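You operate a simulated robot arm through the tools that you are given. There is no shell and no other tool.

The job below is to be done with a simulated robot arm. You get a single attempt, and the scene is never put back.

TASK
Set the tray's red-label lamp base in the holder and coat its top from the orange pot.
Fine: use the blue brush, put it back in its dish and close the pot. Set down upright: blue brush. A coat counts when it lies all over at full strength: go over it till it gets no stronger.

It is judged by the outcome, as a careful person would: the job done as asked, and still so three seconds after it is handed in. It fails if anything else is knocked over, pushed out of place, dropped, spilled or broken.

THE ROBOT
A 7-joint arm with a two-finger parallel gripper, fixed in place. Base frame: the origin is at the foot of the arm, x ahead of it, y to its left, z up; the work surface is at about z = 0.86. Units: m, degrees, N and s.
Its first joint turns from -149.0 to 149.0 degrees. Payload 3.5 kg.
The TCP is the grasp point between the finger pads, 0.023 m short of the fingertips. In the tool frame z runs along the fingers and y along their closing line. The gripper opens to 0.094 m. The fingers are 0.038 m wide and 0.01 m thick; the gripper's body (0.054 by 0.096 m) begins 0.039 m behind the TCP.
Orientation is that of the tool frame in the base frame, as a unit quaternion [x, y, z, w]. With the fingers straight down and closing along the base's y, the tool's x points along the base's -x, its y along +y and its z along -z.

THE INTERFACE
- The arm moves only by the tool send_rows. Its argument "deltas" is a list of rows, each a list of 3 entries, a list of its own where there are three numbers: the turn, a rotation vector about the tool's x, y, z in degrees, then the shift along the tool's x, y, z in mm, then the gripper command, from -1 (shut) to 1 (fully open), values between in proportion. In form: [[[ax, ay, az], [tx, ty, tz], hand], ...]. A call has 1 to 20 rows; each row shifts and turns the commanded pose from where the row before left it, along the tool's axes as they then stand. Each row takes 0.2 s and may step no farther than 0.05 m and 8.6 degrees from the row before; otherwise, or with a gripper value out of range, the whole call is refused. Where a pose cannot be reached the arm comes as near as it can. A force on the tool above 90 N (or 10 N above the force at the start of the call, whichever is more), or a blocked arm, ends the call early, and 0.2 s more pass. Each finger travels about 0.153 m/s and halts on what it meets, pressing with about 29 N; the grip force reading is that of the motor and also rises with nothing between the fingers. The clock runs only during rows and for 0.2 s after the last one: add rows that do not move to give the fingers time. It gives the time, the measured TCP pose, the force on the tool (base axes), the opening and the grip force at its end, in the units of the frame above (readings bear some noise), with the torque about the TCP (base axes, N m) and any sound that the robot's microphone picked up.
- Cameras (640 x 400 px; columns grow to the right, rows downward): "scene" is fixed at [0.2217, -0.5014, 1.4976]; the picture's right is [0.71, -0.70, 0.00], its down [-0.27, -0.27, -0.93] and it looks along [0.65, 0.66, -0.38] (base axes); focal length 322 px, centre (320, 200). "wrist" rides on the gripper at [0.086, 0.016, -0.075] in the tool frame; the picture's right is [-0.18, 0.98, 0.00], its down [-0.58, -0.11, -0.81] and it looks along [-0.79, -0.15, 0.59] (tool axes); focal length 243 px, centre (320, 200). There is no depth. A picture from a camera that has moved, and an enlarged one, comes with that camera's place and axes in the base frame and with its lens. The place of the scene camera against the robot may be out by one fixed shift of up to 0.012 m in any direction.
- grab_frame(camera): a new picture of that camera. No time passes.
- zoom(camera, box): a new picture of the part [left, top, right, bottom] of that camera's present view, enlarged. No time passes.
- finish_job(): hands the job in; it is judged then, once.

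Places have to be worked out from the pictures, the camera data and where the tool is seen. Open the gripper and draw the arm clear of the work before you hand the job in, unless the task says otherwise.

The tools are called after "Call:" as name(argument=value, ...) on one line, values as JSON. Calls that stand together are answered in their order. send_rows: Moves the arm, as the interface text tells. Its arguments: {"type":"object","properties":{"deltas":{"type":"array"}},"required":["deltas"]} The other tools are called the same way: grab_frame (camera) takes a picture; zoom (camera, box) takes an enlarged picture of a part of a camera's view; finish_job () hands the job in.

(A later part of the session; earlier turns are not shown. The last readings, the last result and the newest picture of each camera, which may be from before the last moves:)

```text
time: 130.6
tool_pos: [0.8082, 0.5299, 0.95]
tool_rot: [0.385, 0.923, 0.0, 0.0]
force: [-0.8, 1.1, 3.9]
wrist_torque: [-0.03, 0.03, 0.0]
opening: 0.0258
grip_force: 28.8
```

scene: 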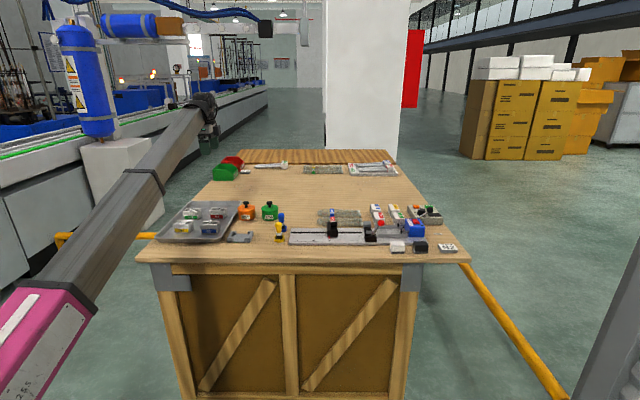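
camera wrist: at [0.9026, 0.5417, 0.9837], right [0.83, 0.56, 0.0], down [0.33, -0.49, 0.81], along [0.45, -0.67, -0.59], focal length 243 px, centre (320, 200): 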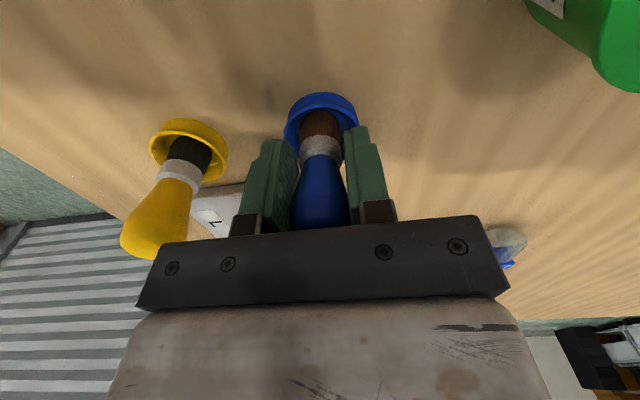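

Contact at 4 N over the right half. I press 0.4 mm more and make the cross strokes there.

Call:
send_rows(deltas=[[[0, 0, 0], [0, -8.5, 0.4], -1], [[0, 0, 0], [0, -8.5, 0], -1], [[0, 0, 0], [0, -8.5, 0], -1], [[0, 0, 0], [0, -6, 0], -1], [[0, 0, 0], [-4, 0, -3], -1], [[0, 0, 0], [-4, 0, 3], -1], [[0, 0, 0], [0, 8.5, 0], -1], [[0, 0, 0], [0, 8.5, 0], -1], [[0, 0, 0], [0, 8.5, 0], -1], [[0, 0, 0], [0, 6, 0], -1], [[0, 0, 0], [0, 0, 0], -1]])

Call:
zoom(camera="wrist", box=[220, 0, 420, 230])

Call:
zoom(camera="scene", box=[224, 212, 260, 240])

```text
time: 133.0
tool_pos: [0.8135, 0.5257, 0.9491]
tool_rot: [0.387, 0.922, 0.001, 0.0]
force: [-0.5, 0.3, 3.9]
wrist_torque: [-0.03, 0.05, 0.0]
opening: 0.0259
grip_force: 28.9
```

```text
1.74 times, centred on (320, 115) of wrist
camera zoom: at [0.7649, 0.5977, 1.0236], right [0.83, 0.56, 0.0], down [0.33, -0.49, 0.81], along [0.45, -0.67, -0.59], focal length 422 px, centre (320, 348)
```

zoom: 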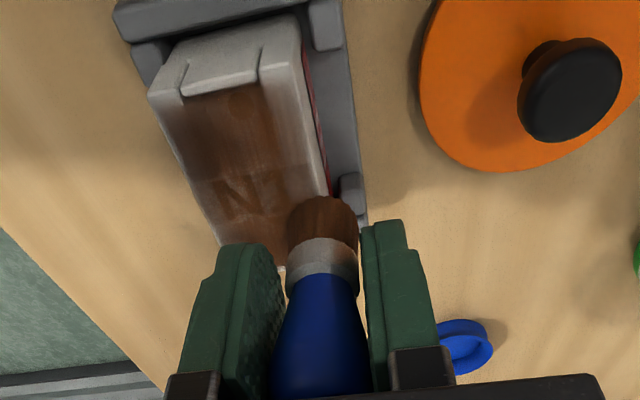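

```text
14.29 times, centred on (242, 226) of scene
camera zoom: at [0.2217, -0.5014, 1.4976], right [0.71, -0.7, 0.0], down [-0.27, -0.27, -0.93], along [0.65, 0.66, -0.38], focal length 4604 px, centre (1434, -171)
```

zoom: 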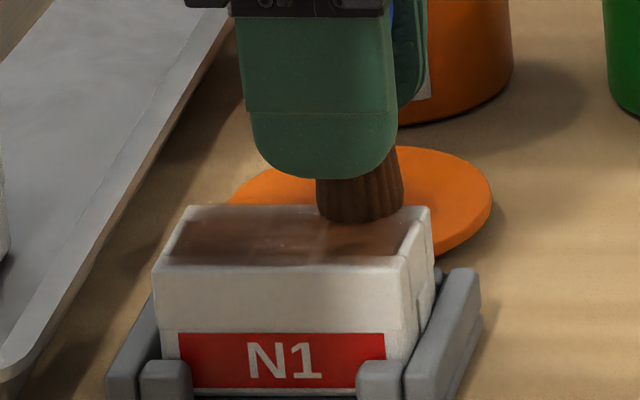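

The film is darker and the letters are fading. I continue with two more cross strokes at the right end.

Call:
send_rows(deltas=[[[0, 0, 0], [-4, 0, -3], -1], [[0, 0, 0], [-4, 0, 3.3], -1], [[0, 0, 0], [0, -8.5, 0], -1], [[0, 0, 0], [0, -8.5, 0], -1], [[0, 0, 0], [0, -8.5, 0], -1], [[0, 0, 0], [0, -6, 0], -1], [[0, 0, 0], [-4, 0, -3], -1], [[0, 0, 0], [-4, 0, 3.2], -1], [[0, 0, 0], [0, 8.5, 0], -1], [[0, 0, 0], [0, 8.5, 0], -1], [[0, 0, 0], [0, 8.5, 0], -1], [[0, 0, 0], [0, 6, 0], -1], [[0, 0, 0], [0, 0, 0], -1]])

Call:
zoom(camera="wrist", box=[220, 0, 420, 230])

Call:
zoom(camera="scene", box=[224, 212, 260, 240])

```text
time: 135.8
tool_pos: [0.8254, 0.5141, 0.9488]
tool_rot: [0.387, 0.922, 0.0, 0.0]
force: [0.3, -0.8, 7.4]
wrist_torque: [-0.16, 0.05, 0.0]
opening: 0.026
grip_force: 28.8
```

```text
1.74 times, centred on (320, 115) of wrist
camera zoom: at [0.7767, 0.5861, 1.0233], right [0.83, 0.56, 0.0], down [0.33, -0.49, 0.81], along [0.45, -0.67, -0.59], focal length 422 px, centre (320, 348)
```

zoom: 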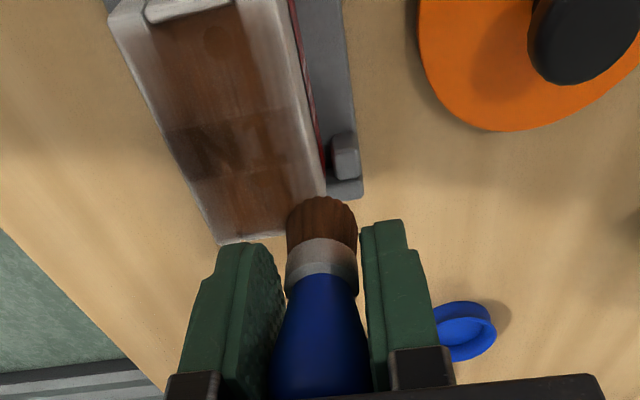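

```text
14.29 times, centred on (242, 226) of scene
camera zoom: at [0.2217, -0.5014, 1.4976], right [0.71, -0.7, 0.0], down [-0.27, -0.27, -0.93], along [0.65, 0.66, -0.38], focal length 4604 px, centre (1434, -171)
```

zoom: 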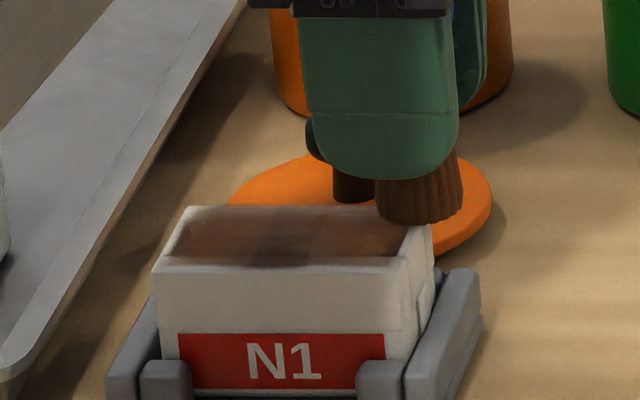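

The coat is clearly stronger and more even. I make a second pass of cross strokes back toward the left.

Call:
send_rows(deltas=[[[0, 0, 0], [2, 0, -3], -1], [[0, 0, 0], [2, -2, 3], -1], [[0, 0, 0], [0, -8.5, 0], -1], [[0, 0, 0], [0, -8.5, 0], -1], [[0, 0, 0], [0, -8.5, 0], -1], [[0, 0, 0], [0, -6, 0], -1], [[0, 0, 0], [4, 0, -3], -1], [[0, 0, 0], [4, 0, 3], -1], [[0, 0, 0], [0, 8.5, 0], -1], [[0, 0, 0], [0, 8.5, 0], -1], [[0, 0, 0], [0, 8.5, 0], -1], [[0, 0, 0], [0, 6, 0], -1], [[0, 0, 0], [0, 0, 0], -1]])

Call:
zoom(camera="wrist", box=[220, 0, 420, 230])

Call:
zoom(camera="scene", box=[224, 212, 260, 240])

```text
time: 138.6
tool_pos: [0.8155, 0.5197, 0.9478]
tool_rot: [0.387, 0.922, -0.001, 0.0]
force: [-1.0, -0.8, 4.3]
wrist_torque: [-0.05, 0.06, 0.03]
opening: 0.0261
grip_force: 29.1
```

```text
1.74 times, centred on (320, 115) of wrist
camera zoom: at [0.7667, 0.5924, 1.0233], right [0.83, 0.56, 0.0], down [0.33, -0.49, 0.81], along [0.45, -0.67, -0.59], focal length 422 px, centre (320, 348)
```

zoom: 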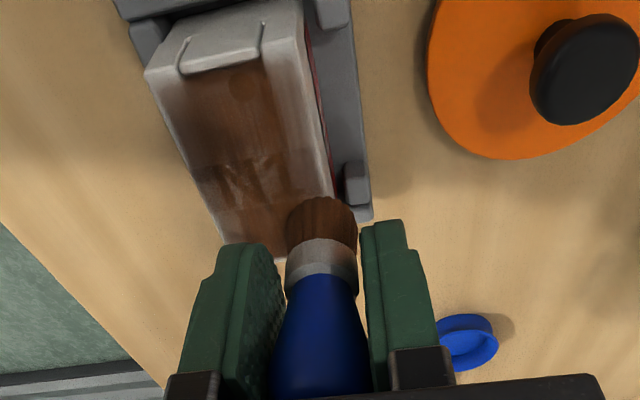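

```text
14.29 times, centred on (242, 226) of scene
camera zoom: at [0.2217, -0.5014, 1.4976], right [0.71, -0.7, 0.0], down [-0.27, -0.27, -0.93], along [0.65, 0.66, -0.38], focal length 4604 px, centre (1434, -171)
```

zoom: 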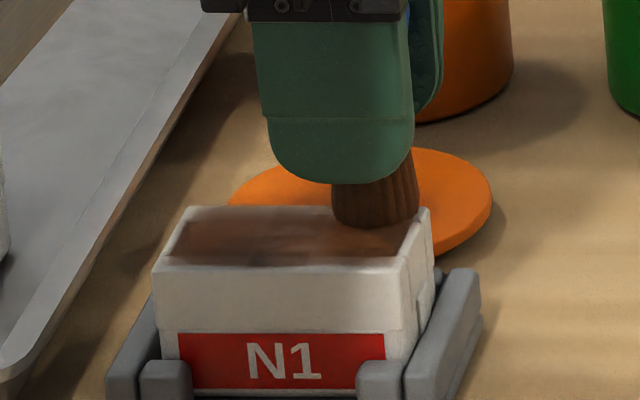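

Good progress. I press 0.4 mm more and continue the second pass over the middle.

Call:
send_rows(deltas=[[[0, 0, 0], [4, 0, -3], -1], [[0, 0, 0], [4, 0, 3.4], -1], [[0, 0, 0], [0, -8.5, 0], -1], [[0, 0, 0], [0, -8.5, 0], -1], [[0, 0, 0], [0, -8.5, 0], -1], [[0, 0, 0], [0, -8, 0], -1], [[0, 0, 0], [4, 0, -3], -1], [[0, 0, 0], [4, 0, 3], -1], [[0, 0, 0], [0, 8.5, 0], -1], [[0, 0, 0], [0, 8.5, 0], -1], [[0, 0, 0], [0, 8.5, 0], -1], [[0, 0, 0], [0, 8, 0], -1], [[0, 0, 0], [4, 0, -3], -1], [[0, 0, 0], [4, 0, 3], -1], [[0, 0, 0], [0, -8.5, 0], -1], [[0, 0, 0], [0, -8.5, 0], -1], [[0, 0, 0], [0, -8.5, 0], -1], [[0, 0, 0], [0, -8, 0], -1], [[0, 0, 0], [0, 0, 0], -1]])

Call:
zoom(camera="wrist", box=[220, 0, 420, 230])

Call:
zoom(camera="scene", box=[224, 212, 260, 240])

```text
time: 142.6
tool_pos: [0.7746, 0.5142, 0.9473]
tool_rot: [0.386, 0.922, 0.0, 0.0]
force: [0.6, 1.0, 7.6]
wrist_torque: [0.06, -0.01, 0.02]
opening: 0.0262
grip_force: 29.0
```

```text
1.74 times, centred on (320, 115) of wrist
camera zoom: at [0.726, 0.5869, 1.0225], right [0.83, 0.56, 0.0], down [0.33, -0.49, 0.81], along [0.45, -0.67, -0.59], focal length 422 px, centre (320, 348)
```

zoom: 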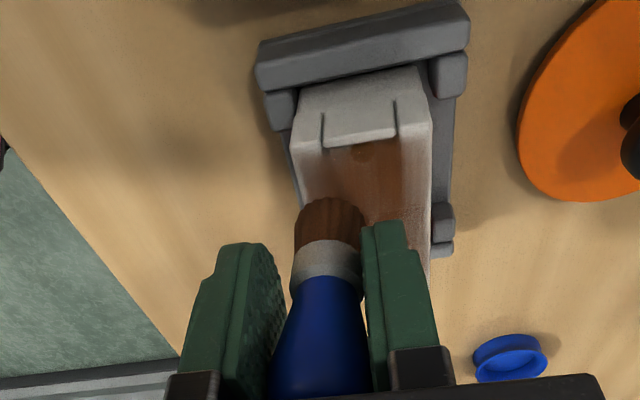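

```text
14.29 times, centred on (242, 226) of scene
camera zoom: at [0.2217, -0.5014, 1.4976], right [0.71, -0.7, 0.0], down [-0.27, -0.27, -0.93], along [0.65, 0.66, -0.38], focal length 4604 px, centre (1434, -171)
```

zoom: 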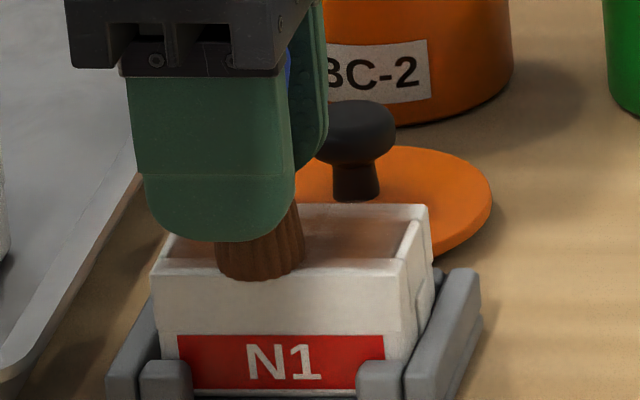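

Contact at 8 N. I finish the second pass over the left end.

Call:
send_rows(deltas=[[[0, 0, 0], [4, 0, -3], -1], [[0, 0, 0], [4, 0, 3], -1], [[0, 0, 0], [0, 8.5, 0], -1], [[0, 0, 0], [0, 8.5, 0], -1], [[0, 0, 0], [0, 8.5, 0], -1], [[0, 0, 0], [0, 8, 0], -1], [[0, 0, 0], [4, 0, -3], -1], [[0, 0, 0], [4, 0, 3.2], -1], [[0, 0, 0], [0, -8.5, 0], -1], [[0, 0, 0], [0, -8.5, 0], -1], [[0, 0, 0], [0, -8.5, 0], -1], [[0, 0, 0], [0, -8, 0], -1], [[0, 0, 0], [3, 0, -3], -1], [[0, 0, 0], [4, 0, 3.1], -1], [[0, 0, 0], [0, 8.5, 0], -1], [[0, 0, 0], [0, 8.5, 0], -1], [[0, 0, 0], [0, 8.5, 0], -1], [[0, 0, 0], [0, 8, 0], -1], [[0, 0, 0], [0, 0, 0], -1]])

Call:
zoom(camera="wrist", box=[220, 0, 420, 230])

Call:
zoom(camera="scene", box=[224, 212, 260, 240])

```text
time: 146.6
tool_pos: [0.7817, 0.5539, 0.9483]
tool_rot: [0.386, 0.922, 0.0, 0.001]
force: [0.5, 0.2, 1.4]
wrist_torque: [-0.03, 0.0, -0.02]
opening: 0.0261
grip_force: 29.0
```

```text
1.74 times, centred on (320, 115) of wrist
camera zoom: at [0.734, 0.6268, 1.0226], right [0.83, 0.56, 0.0], down [0.33, -0.49, 0.81], along [0.45, -0.67, -0.59], focal length 422 px, centre (320, 348)
```

zoom: 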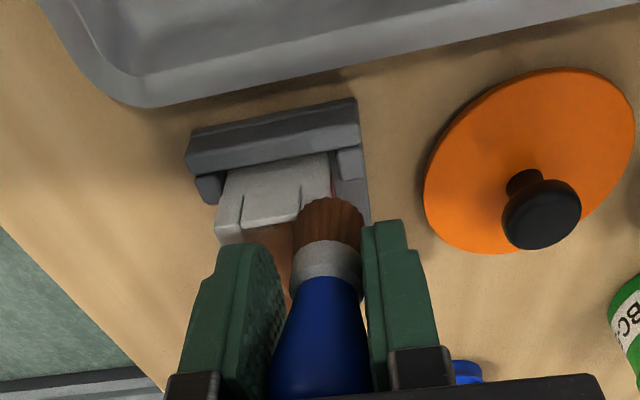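

```text
14.29 times, centred on (242, 226) of scene
camera zoom: at [0.2217, -0.5014, 1.4976], right [0.71, -0.7, 0.0], down [-0.27, -0.27, -0.93], along [0.65, 0.66, -0.38], focal length 4604 px, centre (1434, -171)
```

zoom: 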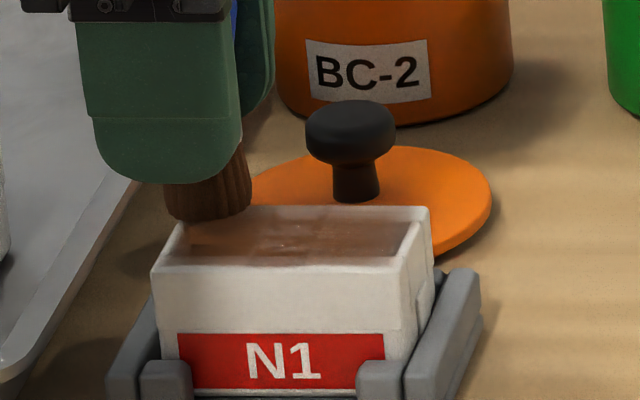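

Second pass done. I lift the brush to the same viewing spot as before to compare the coat in the same light.

Call:
send_rows(deltas=[[[0, 0, 0], [0, 0, -20], -1], [[0, 0, 0], [-14, 25, 0], -1], [[0, 0, 0], [-14, 25, 0], -1], [[0, 0, 0], [0, 0, 0], -1], [[0, 0, 0], [0, 0, 0], -1]])

Call:
zoom(camera="wrist", box=[130, 20, 270, 160])

Call:
zoom(camera="scene", box=[230, 220, 256, 240])

Call:
grab_frame(camera="wrist")

```text
time: 147.8
tool_pos: [0.8394, 0.569, 0.9657]
tool_rot: [0.387, 0.922, 0.0, 0.0]
force: [-0.6, -0.4, -1.0]
wrist_torque: [-0.03, 0.04, -0.01]
opening: 0.0261
grip_force: 29.1
```

```text
2.86 times, centred on (200, 90) of wrist
camera zoom: at [0.7899, 0.6418, 1.0415], right [0.83, 0.56, 0.0], down [0.33, -0.49, 0.81], along [0.45, -0.67, -0.59], focal length 693 px, centre (663, 514)
```

zoom: 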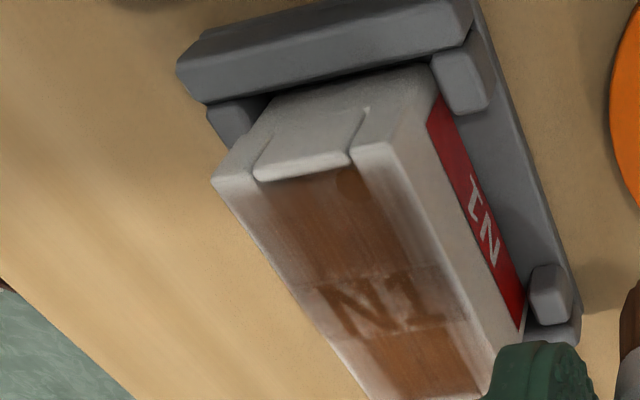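

```text
16.00 times, centred on (243, 230) of scene
camera zoom: at [0.2217, -0.5014, 1.4976], right [0.71, -0.7, 0.0], down [-0.27, -0.27, -0.93], along [0.65, 0.66, -0.38], focal length 5156 px, centre (1552, -280)
```

zoom: 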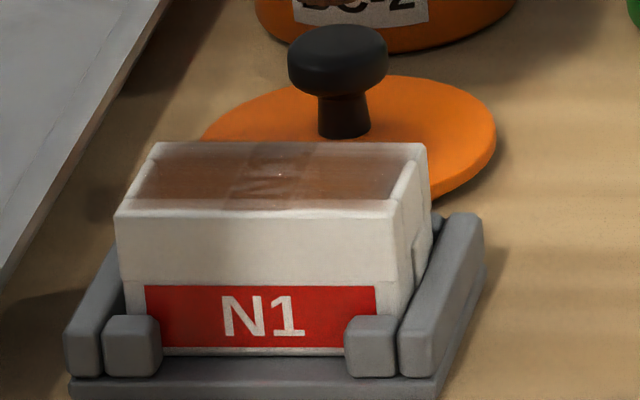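

```text
taken
camera wrist: at [0.7899, 0.6418, 1.0415], right [0.83, 0.56, 0.0], down [0.33, -0.49, 0.81], along [0.45, -0.67, -0.59], focal length 243 px, centre (320, 200)
```

wrist: 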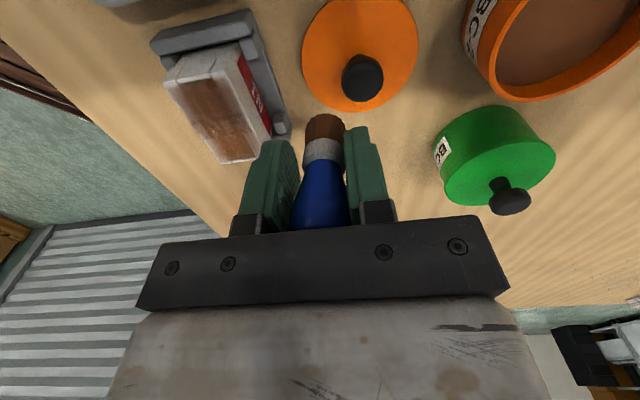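

The view is close to the earlier one, with slight gains at the label. I take large enlargements now as a reference for judging the next pass.

Call:
zoom(camera="wrist", box=[172, 70, 260, 165])

Call:
zoom(camera="scene", box=[234, 227, 250, 235])

```text
4.21 times, centred on (216, 118) of wrist
camera zoom: at [0.7899, 0.6418, 1.0415], right [0.83, 0.56, 0.0], down [0.33, -0.49, 0.81], along [0.45, -0.67, -0.59], focal length 1022 px, centre (758, 547)
```

zoom: 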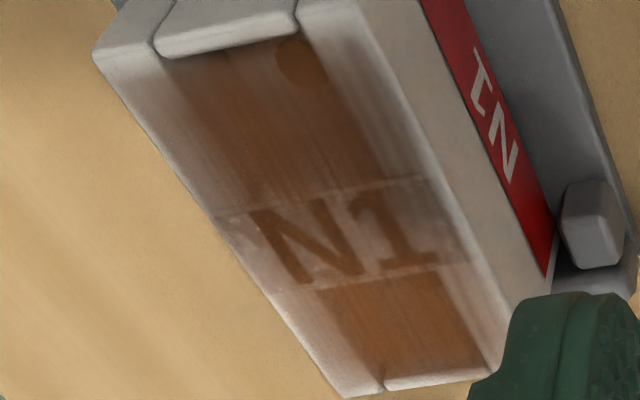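

```text
16.00 times, centred on (242, 231) of scene
camera zoom: at [0.2217, -0.5014, 1.4976], right [0.71, -0.7, 0.0], down [-0.27, -0.27, -0.93], along [0.65, 0.66, -0.38], focal length 5156 px, centre (1568, -296)
```

zoom: 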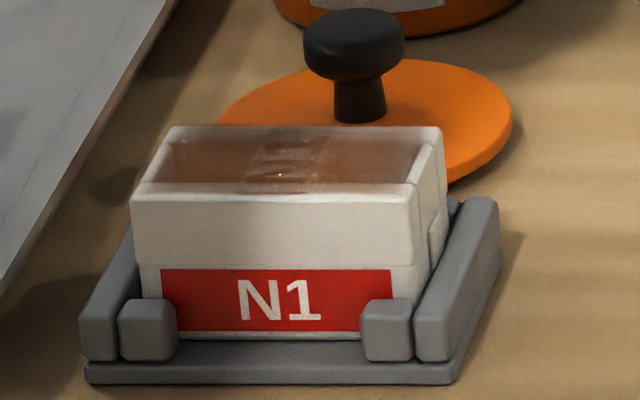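

The film is still translucent over the white label, so I test whether it can get stronger: a fresh dip, then several strokes on the label alone.

Call:
send_rows(deltas=[[[0, 0, 0], [0, 0, -30], -1], [[0, 0, 0], [3, 32, -10], -1], [[0, 0, 0], [3, 32, 0], -1], [[0, 0, 0], [3, 32, 0], -1], [[0, 0, 0], [4, 33, 0], -1], [[0, 0, 0], [0, 0, 0], -1], [[0, 0, 0], [0, 0, 0], -1], [[0, 0, 0], [0, 0, 30], -1], [[0, 0, 0], [0, 0, 25], -1], [[0, 0, 0], [0, 0, 11], -1], [[0, 0, 0], [0, 0, 0], -1]])

Call:
zoom(camera="wrist", box=[220, 0, 420, 230])

```text
time: 150.2
tool_pos: [0.9203, 0.6686, 0.9424]
tool_rot: [0.386, 0.922, 0.0, 0.0]
force: [0.0, -0.2, 0.3]
wrist_torque: [-0.01, 0.01, -0.01]
opening: 0.0262
grip_force: 29.1
```

```text
1.74 times, centred on (320, 115) of wrist
camera zoom: at [0.871, 0.7407, 1.0172], right [0.83, 0.56, 0.0], down [0.33, -0.49, 0.81], along [0.45, -0.67, -0.59], focal length 422 px, centre (320, 348)
```

zoom: 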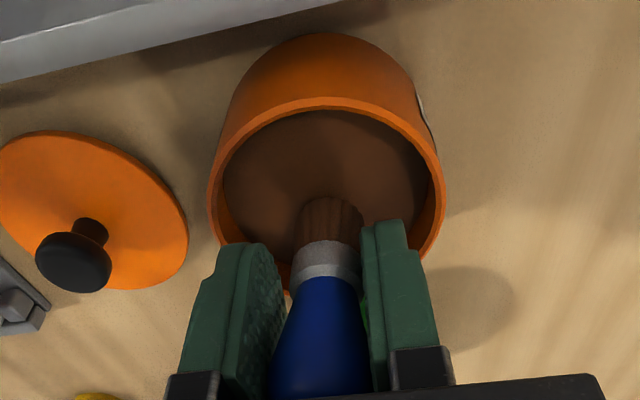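

The brush is inside the pot above the paint. I dip it in small steps to light contact.

Call:
send_rows(deltas=[[[0, 0, 0], [0, 0, 3], -1], [[0, 0, 0], [0, 0, 2], -1], [[0, 0, 0], [0, 0, 1.5], -1], [[0, 0, 0], [0, 0, 0], -1]])

```text
time: 151.2
tool_pos: [0.92, 0.6678, 0.9355]
tool_rot: [0.387, 0.922, 0.0, -0.001]
force: [-0.4, -0.3, -0.4]
wrist_torque: [-0.01, 0.03, 0.0]
opening: 0.026
grip_force: 29.2
```

No contact yet; I go on in 1 mm steps.

Call:
send_rows(deltas=[[[0, 0, 0], [0, 0, 1], -1], [[0, 0, 0], [0, 0, 1], -1], [[0, 0, 0], [0, 0, 0.5], -1], [[0, 0, 0], [0, 0, 0], -1]])

```text
time: 152.2
tool_pos: [0.9212, 0.6691, 0.9332]
tool_rot: [0.387, 0.922, 0.001, 0.001]
force: [0.2, -0.3, 18.3]
wrist_torque: [-0.13, 0.03, 0.0]
opening: 0.0262
grip_force: 28.9
```

Paint contact at 18 N. I lift slowly and carry the brush to just above the label at the block's middle, rear edge side.

Call:
send_rows(deltas=[[[0, 0, 0], [0, 0, 0], -1], [[0, 0, 0], [0, 0, -4], -1], [[0, 0, 0], [0, 0, -8], -1], [[0, 0, 0], [0, 0, -15], -1], [[0, 0, 0], [0, 0, -18], -1], [[0, 0, 0], [-2, -30, 0], -1], [[0, 0, 0], [-2, -30, 0], -1], [[0, 0, 0], [-2, -30, 0], -1], [[0, 0, 0], [-2, -30, 0], -1], [[0, 0, 0], [-2, -30, 0], -1], [[0, 0, 0], [-3, -31, 0], -1], [[0, 0, 0], [0, 0, 0], -1], [[0, 0, 0], [0, 0, 0], -1], [[0, 0, 0], [0, 0, 20], -1], [[0, 0, 0], [0, 0, 7], -1], [[0, 0, 0], [0, 0, 0], -1], [[0, 0, 0], [0, 0, 0], -1]])

Call:
zoom(camera="wrist", box=[220, 0, 420, 230])

Call:
zoom(camera="scene", box=[224, 212, 260, 240])

```text
time: 155.8
tool_pos: [0.8015, 0.5315, 0.9494]
tool_rot: [0.387, 0.922, -0.001, -0.001]
force: [0.3, -0.3, -1.0]
wrist_torque: [-0.04, 0.03, 0.05]
opening: 0.0258
grip_force: 28.9
```

```text
1.74 times, centred on (320, 115) of wrist
camera zoom: at [0.752, 0.6047, 1.0246], right [0.83, 0.56, 0.0], down [0.33, -0.49, 0.81], along [0.45, -0.67, -0.59], focal length 422 px, centre (320, 348)
```

zoom: 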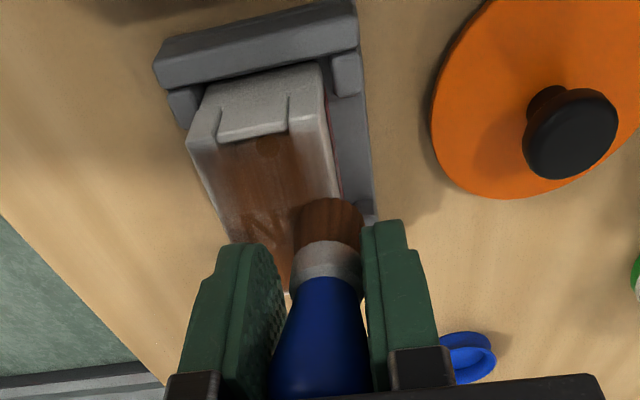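

```text
14.29 times, centred on (242, 226) of scene
camera zoom: at [0.2217, -0.5014, 1.4976], right [0.71, -0.7, 0.0], down [-0.27, -0.27, -0.93], along [0.65, 0.66, -0.38], focal length 4604 px, centre (1434, -171)
```

zoom: 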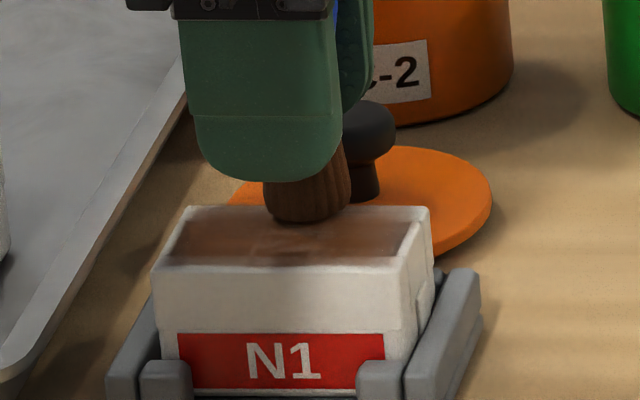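

The brush is at the rear of the label. I lower to contact and make back-and-forth strokes over it.

Call:
send_rows(deltas=[[[0, 0, 0], [0, 0, 1], -1], [[0, 0, 0], [0, 0, 0.6], -1], [[0, 0, 0], [0, -8.5, 0.3], -1], [[0, 0, 0], [0, -8.5, 0], -1], [[0, 0, 0], [0, -8.5, 0], -1], [[0, 0, 0], [0, 0, 0], -1]])

```text
time: 157.2
tool_pos: [0.7826, 0.5151, 0.9472]
tool_rot: [0.386, 0.923, 0.0, -0.001]
force: [0.2, 0.0, -0.8]
wrist_torque: [-0.01, -0.03, 0.02]
opening: 0.0261
grip_force: 29.0
```

No force yet; I lower further in small steps.

Call:
send_rows(deltas=[[[0, 0, 0], [0, 0, 0.7], -1], [[0, 0, 0], [0, 0, 0.6], -1], [[0, 0, 0], [0, 0, 0], -1]])

Call:
zoom(camera="wrist", box=[220, 0, 420, 230])

```text
time: 158.0
tool_pos: [0.7817, 0.5154, 0.9467]
tool_rot: [0.387, 0.922, 0.001, 0.001]
force: [1.8, 0.3, 14.3]
wrist_torque: [-0.13, -0.03, -0.01]
opening: 0.0261
grip_force: 29.5
```

```text
1.74 times, centred on (320, 115) of wrist
camera zoom: at [0.7341, 0.5872, 1.0222], right [0.83, 0.56, 0.0], down [0.33, -0.49, 0.81], along [0.45, -0.67, -0.59], focal length 422 px, centre (320, 348)
```

zoom: 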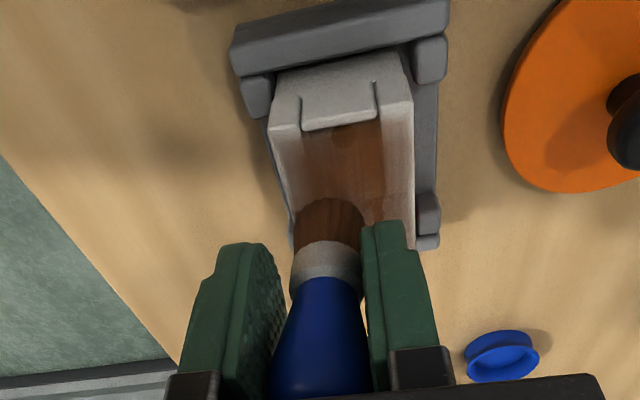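

Contact at 14 N. I brush back and forth over the label area six times.

Call:
send_rows(deltas=[[[0, 0, 0], [0, -6, 0], -1], [[0, 0, 0], [0, 10, 0], -1], [[0, 0, 0], [0, 10, 0], -1], [[0, 0, 0], [0, 10, 0], -1], [[0, 0, 0], [0, -10, 0], -1], [[0, 0, 0], [0, -10, 0], -1], [[0, 0, 0], [0, -10, 0], -1], [[0, 0, 0], [0, 10, 0], -1], [[0, 0, 0], [0, 10, 0], -1], [[0, 0, 0], [0, 10, 0], -1], [[0, 0, 0], [0, -10, 0], -1], [[0, 0, 0], [0, -10, 0], -1], [[0, 0, 0], [0, -10, 0], -1], [[0, 0, 0], [0, 0, 0], -1]])

Call:
zoom(camera="wrist", box=[220, 0, 420, 230])

```text
time: 161.0
tool_pos: [0.7789, 0.5098, 0.9471]
tool_rot: [0.386, 0.923, 0.0, 0.001]
force: [1.1, -0.2, -1.0]
wrist_torque: [0.0, 0.04, -0.02]
opening: 0.0258
grip_force: 28.6
```

```text
1.74 times, centred on (320, 115) of wrist
camera zoom: at [0.73, 0.5829, 1.0214], right [0.83, 0.56, 0.0], down [0.33, -0.49, 0.81], along [0.45, -0.67, -0.59], focal length 422 px, centre (320, 348)
```

zoom: 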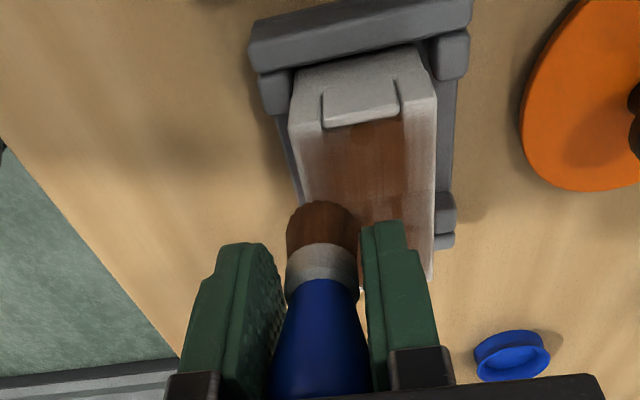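

Now I lift to the same viewing spot as the reference and compare the label.

Call:
send_rows(deltas=[[[0, 0, 0], [0, 0, -20], -1], [[0, 0, 0], [-1, 42, 0], -1], [[0, 0, 0], [-1, 42, 0], -1], [[0, 0, 0], [0, 0, 0], -1], [[0, 0, 0], [0, 0, 0], -1], [[0, 0, 0], [0, 0, 0], -1]])

Call:
zoom(camera="wrist", box=[172, 70, 260, 165])

Call:
zoom(camera="scene", box=[234, 227, 250, 235])

```text
time: 162.4
tool_pos: [0.842, 0.5683, 0.9667]
tool_rot: [0.386, 0.922, -0.001, 0.0]
force: [0.6, 0.4, -0.3]
wrist_torque: [0.0, -0.02, 0.0]
opening: 0.0259
grip_force: 28.9
```

```text
4.21 times, centred on (216, 118) of wrist
camera zoom: at [0.7924, 0.6412, 1.0411], right [0.83, 0.56, 0.0], down [0.33, -0.49, 0.81], along [0.45, -0.67, -0.59], focal length 1022 px, centre (758, 547)
```

zoom: 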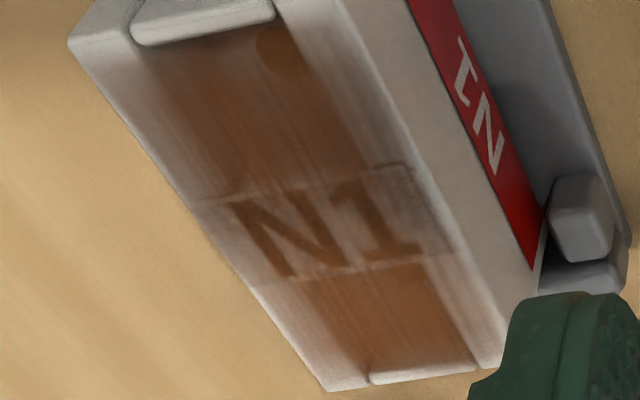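

```text
16.00 times, centred on (242, 231) of scene
camera zoom: at [0.2217, -0.5014, 1.4976], right [0.71, -0.7, 0.0], down [-0.27, -0.27, -0.93], along [0.65, 0.66, -0.38], focal length 5156 px, centre (1568, -296)
```

zoom: 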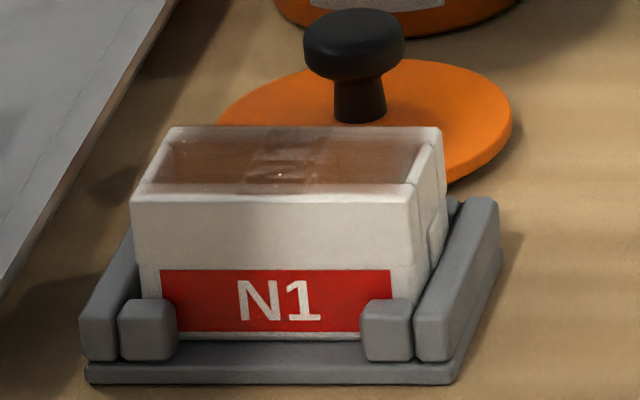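

The label looks saturated: even, with no more gain, while the front rim beside it and the whole rear rim are lighter. So the rims need more strokes; I turn the tool 90° at height so that long strokes along the rims run along the closing line.

Call:
send_rows(deltas=[[[0, 0, 0], [0, 0, -35], -1], [[0, 0, 0], [0, 0, -30], -1], [[0, 0, -7.5], [0, 0, 0], -1], [[0, 0, -7.5], [0, 0, 0], -1], [[0, 0, -7.5], [0, 0, 0], -1], [[0, 0, -7.5], [0, 0, 0], -1], [[0, 0, -7.5], [0, 0, 0], -1], [[0, 0, -7.5], [0, 0, 0], -1], [[0, 0, -7.5], [0, 0, 0], -1], [[0, 0, -7.5], [0, 0, 0], -1], [[0, 0, -7.5], [0, 0, 0], -1], [[0, 0, -7.5], [0, 0, 0], -1], [[0, 0, -7.5], [0, 0, 0], -1], [[0, 0, -7.5], [0, 0, 0], -1], [[0, 0, 0], [0, 0, 0], -1], [[0, 0, 0], [0, 0, 0], -1]])

Call:
grab_frame(camera="wrist")

Call:
grab_frame(camera="scene")

```text
time: 165.8
tool_pos: [0.8407, 0.5682, 1.0324]
tool_rot: [-0.379, 0.925, 0.001, 0.001]
force: [-0.4, 0.1, -0.1]
wrist_torque: [-0.05, -0.02, -0.01]
opening: 0.0263
grip_force: 29.4
```

```text
taken
camera wrist: at [0.7673, 0.5184, 1.1065], right [-0.56, 0.83, 0.0], down [0.49, 0.33, 0.81], along [0.67, 0.45, -0.59], focal length 243 px, centre (320, 200)
```

wrist: 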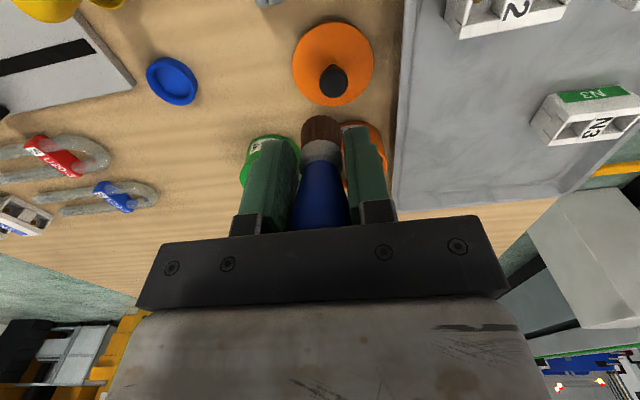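

```text
taken
```

scene: 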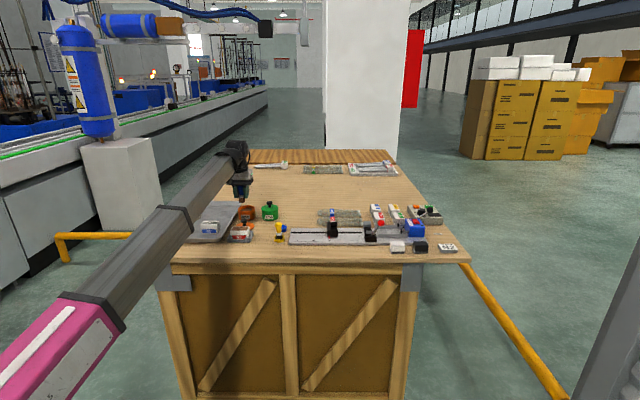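

The turn went well; the camera now sees from the near side. I move over the block to view it and place the rim strokes.

Call:
send_rows(deltas=[[[0, 0, 0], [30, 1, 10], -1], [[0, 0, 0], [37, 1.7, 20], -1], [[0, 0, 0], [0, 0, 15], -1], [[0, 0, 0], [0, 0, 0], -1], [[0, 0, 0], [0, 0, 0], -1], [[0, 0, 0], [0, 0, 0], -1]])

Call:
zoom(camera="wrist", box=[220, 0, 420, 180])

Call:
zoom(camera="scene", box=[224, 205, 268, 240])

```text
time: 167.2
tool_pos: [0.7909, 0.5215, 0.9871]
tool_rot: [-0.379, 0.925, 0.001, 0.0]
force: [-0.1, 0.6, -0.8]
wrist_torque: [0.02, 0.01, -0.01]
opening: 0.0261
grip_force: 29.0
```

```text
2.22 times, centred on (320, 90) of wrist
camera zoom: at [0.718, 0.4733, 1.0618], right [-0.56, 0.83, 0.0], down [0.49, 0.33, 0.81], along [0.67, 0.45, -0.59], focal length 539 px, centre (320, 444)
```

zoom: 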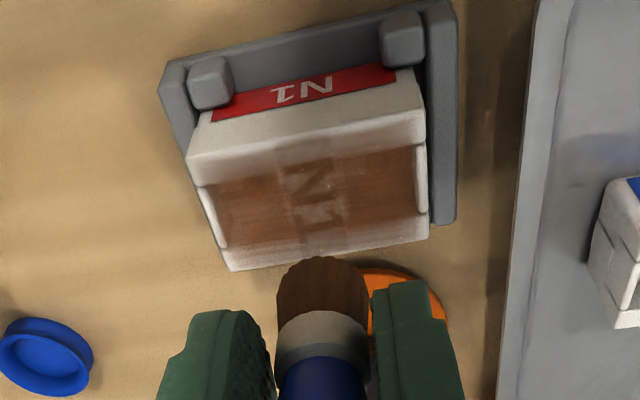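

```text
11.43 times, centred on (246, 222) of scene
camera zoom: at [0.2217, -0.5014, 1.4976], right [0.71, -0.7, 0.0], down [-0.27, -0.27, -0.93], along [0.65, 0.66, -0.38], focal length 3683 px, centre (1166, -57)
```

zoom: 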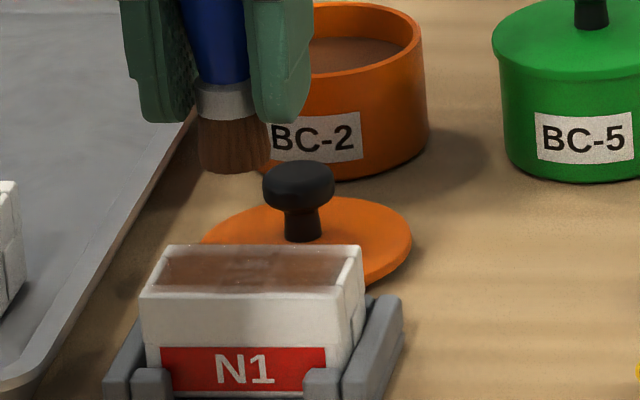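

From this side the rims on front and rear are clearly lighter than the middle. The block's top spans x ±19 mm and y −35…+32 mm in the turned tool frame; I start at the left end of the front rim.

Call:
send_rows(deltas=[[[0, 0, 0], [8, 14, 0], -1], [[0, 0, 0], [8, 14, 0], -1], [[0, 0, 0], [0, 0, 20], -1], [[0, 0, 0], [0, 0, 17], -1], [[0, 0, 0], [0, 0, 2], -1], [[0, 0, 0], [0, 0, 0.8], -1], [[0, 0, 0], [0, 0, 0], -1]])

Call:
zoom(camera="scene", box=[224, 212, 260, 240])

```text
time: 168.8
tool_pos: [0.7589, 0.5316, 0.9468]
tool_rot: [-0.378, 0.926, 0.001, 0.0]
force: [0.5, -0.3, -0.9]
wrist_torque: [-0.02, 0.01, -0.01]
opening: 0.0261
grip_force: 29.4
```

```text
14.29 times, centred on (242, 226) of scene
camera zoom: at [0.2217, -0.5014, 1.4976], right [0.71, -0.7, 0.0], down [-0.27, -0.27, -0.93], along [0.65, 0.66, -0.38], focal length 4604 px, centre (1434, -171)
```

zoom: 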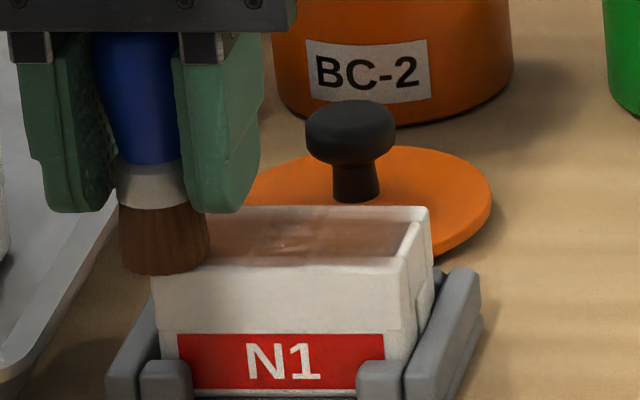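

The brush is over the front-left corner. I lower it to contact in small steps.

Call:
send_rows(deltas=[[[0, 0, 0], [0, -2, 0.8], -1], [[0, 0, 0], [0, 0, 0.6], -1], [[0, 0, 0], [0, 0, 0], -1]])

```text
time: 169.6
tool_pos: [0.7605, 0.5305, 0.9475]
tool_rot: [-0.379, 0.926, 0.0, 0.0]
force: [0.0, -1.0, 3.3]
wrist_torque: [-0.06, -0.04, -0.01]
opening: 0.0262
grip_force: 29.4
```

Contact at 3 N. I press 0.5 mm more and run along the front rim to the right end and back.

Call:
send_rows(deltas=[[[0, 0, 0], [0, -5, 0.4], -1], [[0, 0, 0], [0, -9, 0.1], -1], [[0, 0, 0], [0, -9, 0], -1], [[0, 0, 0], [0, -9, 0], -1], [[0, 0, 0], [0, -9, 0], -1], [[0, 0, 0], [0, -9, 0], -1], [[0, 0, 0], [0, -9, 0], -1], [[0, 0, 0], [0, 0, 0], -1]])

Call:
zoom(camera="scene", box=[224, 212, 260, 240])

Call:
zoom(camera="wrist", box=[220, 0, 440, 200])

```text
time: 171.4
tool_pos: [0.8022, 0.4874, 0.9467]
tool_rot: [-0.379, 0.925, 0.001, 0.0]
force: [-0.6, 2.1, 10.5]
wrist_torque: [0.11, 0.0, -0.02]
opening: 0.0264
grip_force: 28.8
```

```text
14.29 times, centred on (242, 226) of scene
camera zoom: at [0.2217, -0.5014, 1.4976], right [0.71, -0.7, 0.0], down [-0.27, -0.27, -0.93], along [0.65, 0.66, -0.38], focal length 4604 px, centre (1434, -171)
```

zoom: 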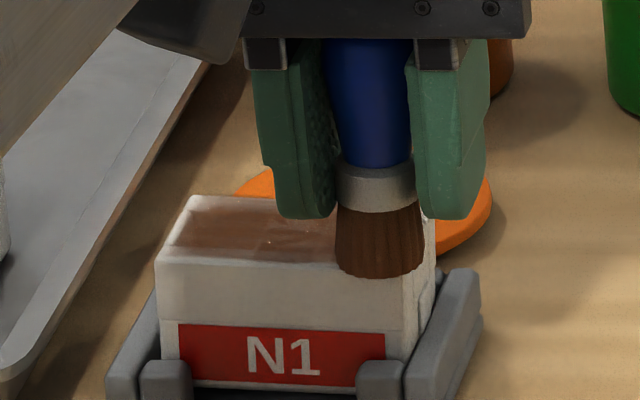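

```text
2.00 times, centred on (330, 100) of wrist
camera zoom: at [0.7296, 0.4387, 1.0207], right [-0.56, 0.83, 0.0], down [0.49, 0.33, 0.81], along [0.67, 0.45, -0.59], focal length 485 px, centre (300, 400)
```

zoom: 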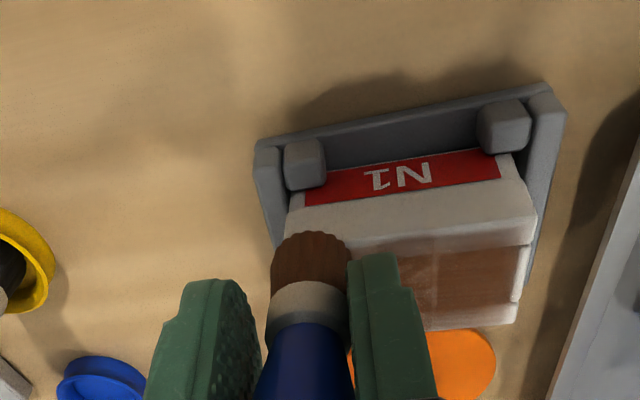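

Contact is steady at 10 N and the brush stays straight. I run back and forth along the front rim twice more.

Call:
send_rows(deltas=[[[0, 0, 0], [2, 9, 0], -1], [[0, 0, 0], [0, 9, 0], -1], [[0, 0, 0], [0, 9, 0], -1], [[0, 0, 0], [0, 9, 0], -1], [[0, 0, 0], [0, 9, 0], -1], [[0, 0, 0], [0, 9, 0], -1], [[0, 0, 0], [0, 5, 0], -1], [[0, 0, 0], [-1, -5, 0], -1], [[0, 0, 0], [0, -9, 0], -1], [[0, 0, 0], [0, -9, 0], -1], [[0, 0, 0], [0, -9, 0], -1], [[0, 0, 0], [0, -9, 0], -1], [[0, 0, 0], [0, -9, 0], -1], [[0, 0, 0], [0, -9, 0], -1], [[0, 0, 0], [0, 0, 0], -1]])

Call:
zoom(camera="scene", box=[224, 212, 260, 240])

Call:
zoom(camera="wrist", box=[220, 0, 440, 200])

```text
time: 174.6
tool_pos: [0.8018, 0.4871, 0.9445]
tool_rot: [-0.379, 0.925, 0.0, 0.0]
force: [-0.8, 0.9, 2.4]
wrist_torque: [0.09, -0.01, -0.01]
opening: 0.026
grip_force: 29.0
```

```text
14.29 times, centred on (242, 226) of scene
camera zoom: at [0.2217, -0.5014, 1.4976], right [0.71, -0.7, 0.0], down [-0.27, -0.27, -0.93], along [0.65, 0.66, -0.38], focal length 4604 px, centre (1434, -171)
```

zoom: 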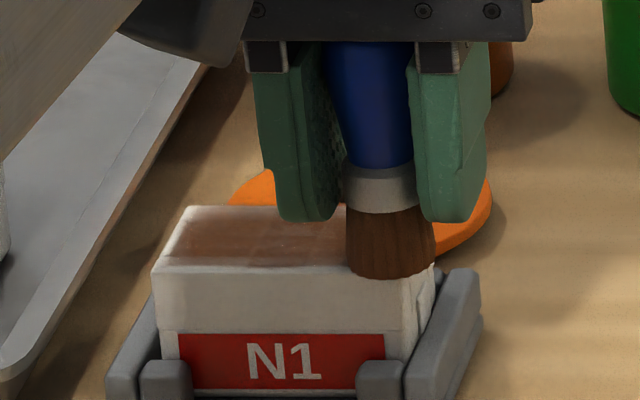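

```text
2.00 times, centred on (330, 100) of wrist
camera zoom: at [0.7297, 0.4385, 1.0199], right [-0.56, 0.83, 0.0], down [0.49, 0.33, 0.81], along [0.67, 0.45, -0.59], focal length 485 px, centre (300, 400)
```

zoom: 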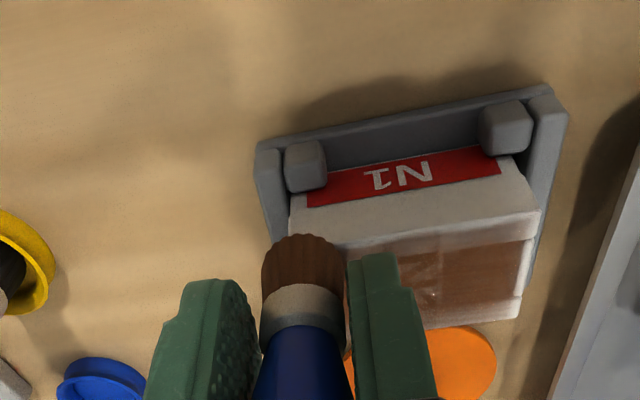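

The front rim's light band has narrowed. I lift, move to the rear rim at the right end and set down again.

Call:
send_rows(deltas=[[[0, 0, 0], [0, 2, -5], -1], [[0, 0, 0], [-16, 0, 0], -1], [[0, 0, 0], [-17, 0, 0], -1], [[0, 0, 0], [0, 0, 4.5], -1], [[0, 0, 0], [0, 0, 0.5], -1], [[0, 0, 0], [0, 0, 0], -1]])

Call:
zoom(camera="wrist", box=[220, 0, 440, 200])

```text
time: 176.0
tool_pos: [0.8235, 0.5115, 0.9452]
tool_rot: [-0.379, 0.926, 0.0, 0.001]
force: [-0.2, -0.7, 1.8]
wrist_torque: [-0.06, -0.02, -0.02]
opening: 0.0261
grip_force: 28.6
```

```text
2.00 times, centred on (330, 100) of wrist
camera zoom: at [0.7505, 0.4626, 1.0199], right [-0.56, 0.83, 0.0], down [0.49, 0.33, 0.81], along [0.67, 0.45, -0.59], focal length 485 px, centre (300, 400)
```

zoom: 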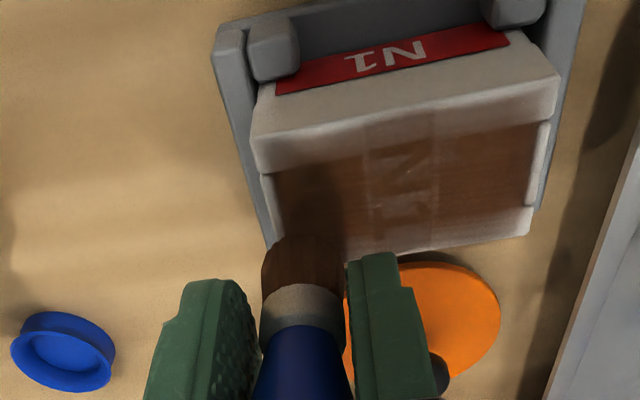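

The brush rests lightly on the rear rim's right end. I press 0.4 mm more and run along the rear rim there and back twice.

Call:
send_rows(deltas=[[[0, 0, 0], [0, 5, 0.4], -1], [[0, 0, 0], [0, 9, 0], -1], [[0, 0, 0], [0, 9, 0.1], -1], [[0, 0, 0], [0, 9, 0], -1], [[0, 0, 0], [0, 9, 0], -1], [[0, 0, 0], [0, 9, 0], -1], [[0, 0, 0], [0, 9, 0], -1], [[0, 0, 0], [-1, -6, 0], -1], [[0, 0, 0], [0, -9, 0], -1], [[0, 0, 0], [0, -9, 0], -1], [[0, 0, 0], [0, -9, 0], -1], [[0, 0, 0], [0, -9, 0], -1], [[0, 0, 0], [0, -9, 0], -1], [[0, 0, 0], [0, -8, 0], -1], [[0, 0, 0], [0, 0, 0], -1]])

Call:
zoom(camera="wrist", box=[220, 0, 440, 200])

Call:
zoom(camera="scene", box=[224, 212, 260, 240])

```text
time: 179.2
tool_pos: [0.8236, 0.5121, 0.9459]
tool_rot: [-0.38, 0.925, 0.0, -0.001]
force: [0.2, 0.6, -1.4]
wrist_torque: [-0.01, 0.02, 0.02]
opening: 0.0261
grip_force: 29.2
```

```text
2.00 times, centred on (330, 100) of wrist
camera zoom: at [0.7514, 0.4628, 1.0203], right [-0.56, 0.83, 0.0], down [0.49, 0.33, 0.81], along [0.67, 0.45, -0.59], focal length 485 px, centre (300, 400)
```

zoom: 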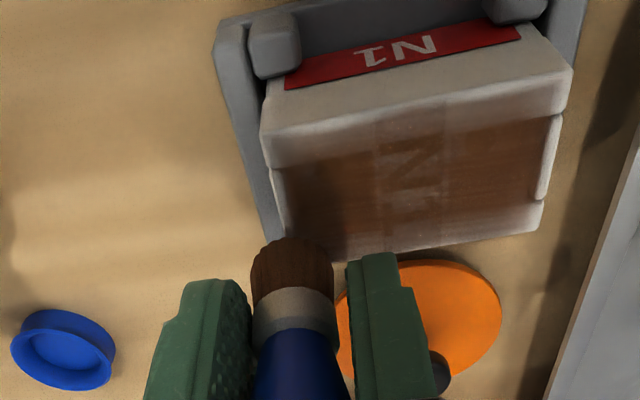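

```text
14.29 times, centred on (242, 226) of scene
camera zoom: at [0.2217, -0.5014, 1.4976], right [0.71, -0.7, 0.0], down [-0.27, -0.27, -0.93], along [0.65, 0.66, -0.38], focal length 4604 px, centre (1434, -171)
```

zoom: 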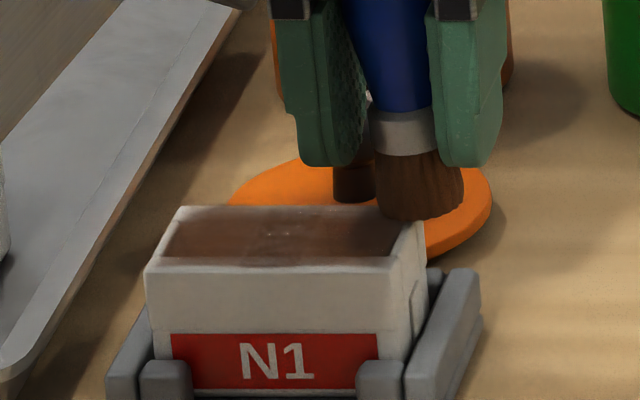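

The rear rim is taking colour. Contact is lost at the end, so I lower 0.6 mm and repeat the rear rim run.

Call:
send_rows(deltas=[[[0, 0, 0], [2, 4, 0.7], -1], [[0, 0, 0], [0, 8, 0.1], -1], [[0, 0, 0], [0, 9, 0.1], -1], [[0, 0, 0], [0, 9, 0], -1], [[0, 0, 0], [0, 9, 0], -1], [[0, 0, 0], [0, 9, 0], -1], [[0, 0, 0], [0, 9, 0], -1], [[0, 0, 0], [0, 6, 0], -1], [[0, 0, 0], [0, 0, 0], -1]])

Call:
zoom(camera="wrist", box=[200, 0, 420, 200])

Call:
zoom(camera="scene", box=[224, 212, 260, 240])

```text
time: 181.2
tool_pos: [0.7769, 0.5554, 0.944]
tool_rot: [-0.379, 0.925, 0.001, 0.0]
force: [3.4, -3.6, 17.5]
wrist_torque: [-0.18, -0.09, -0.04]
opening: 0.0263
grip_force: 29.3
```

```text
2.00 times, centred on (310, 100) of wrist
camera zoom: at [0.7049, 0.5063, 1.019], right [-0.56, 0.83, 0.0], down [0.49, 0.33, 0.81], along [0.67, 0.45, -0.59], focal length 485 px, centre (340, 400)
```

zoom: 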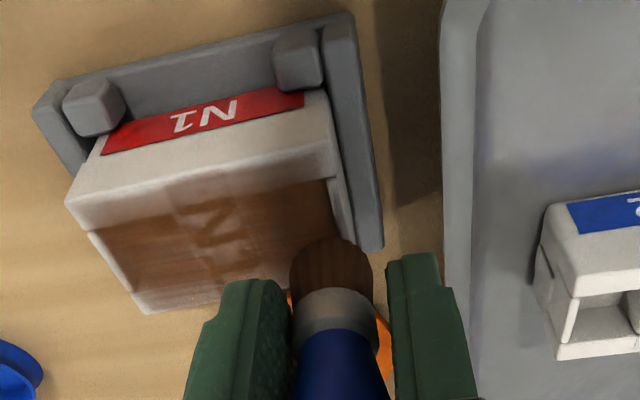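

```text
14.29 times, centred on (242, 226) of scene
camera zoom: at [0.2217, -0.5014, 1.4976], right [0.71, -0.7, 0.0], down [-0.27, -0.27, -0.93], along [0.65, 0.66, -0.38], focal length 4604 px, centre (1434, -171)
```

zoom: 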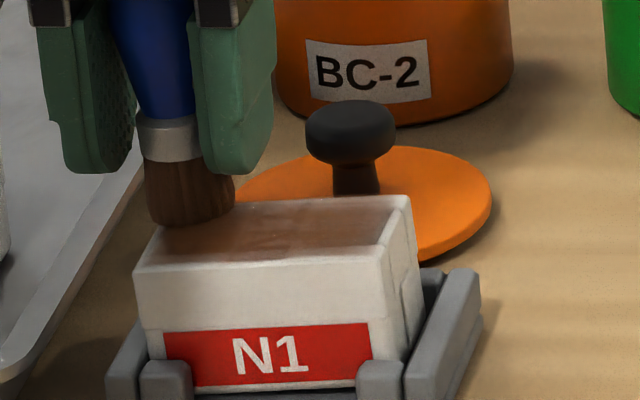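

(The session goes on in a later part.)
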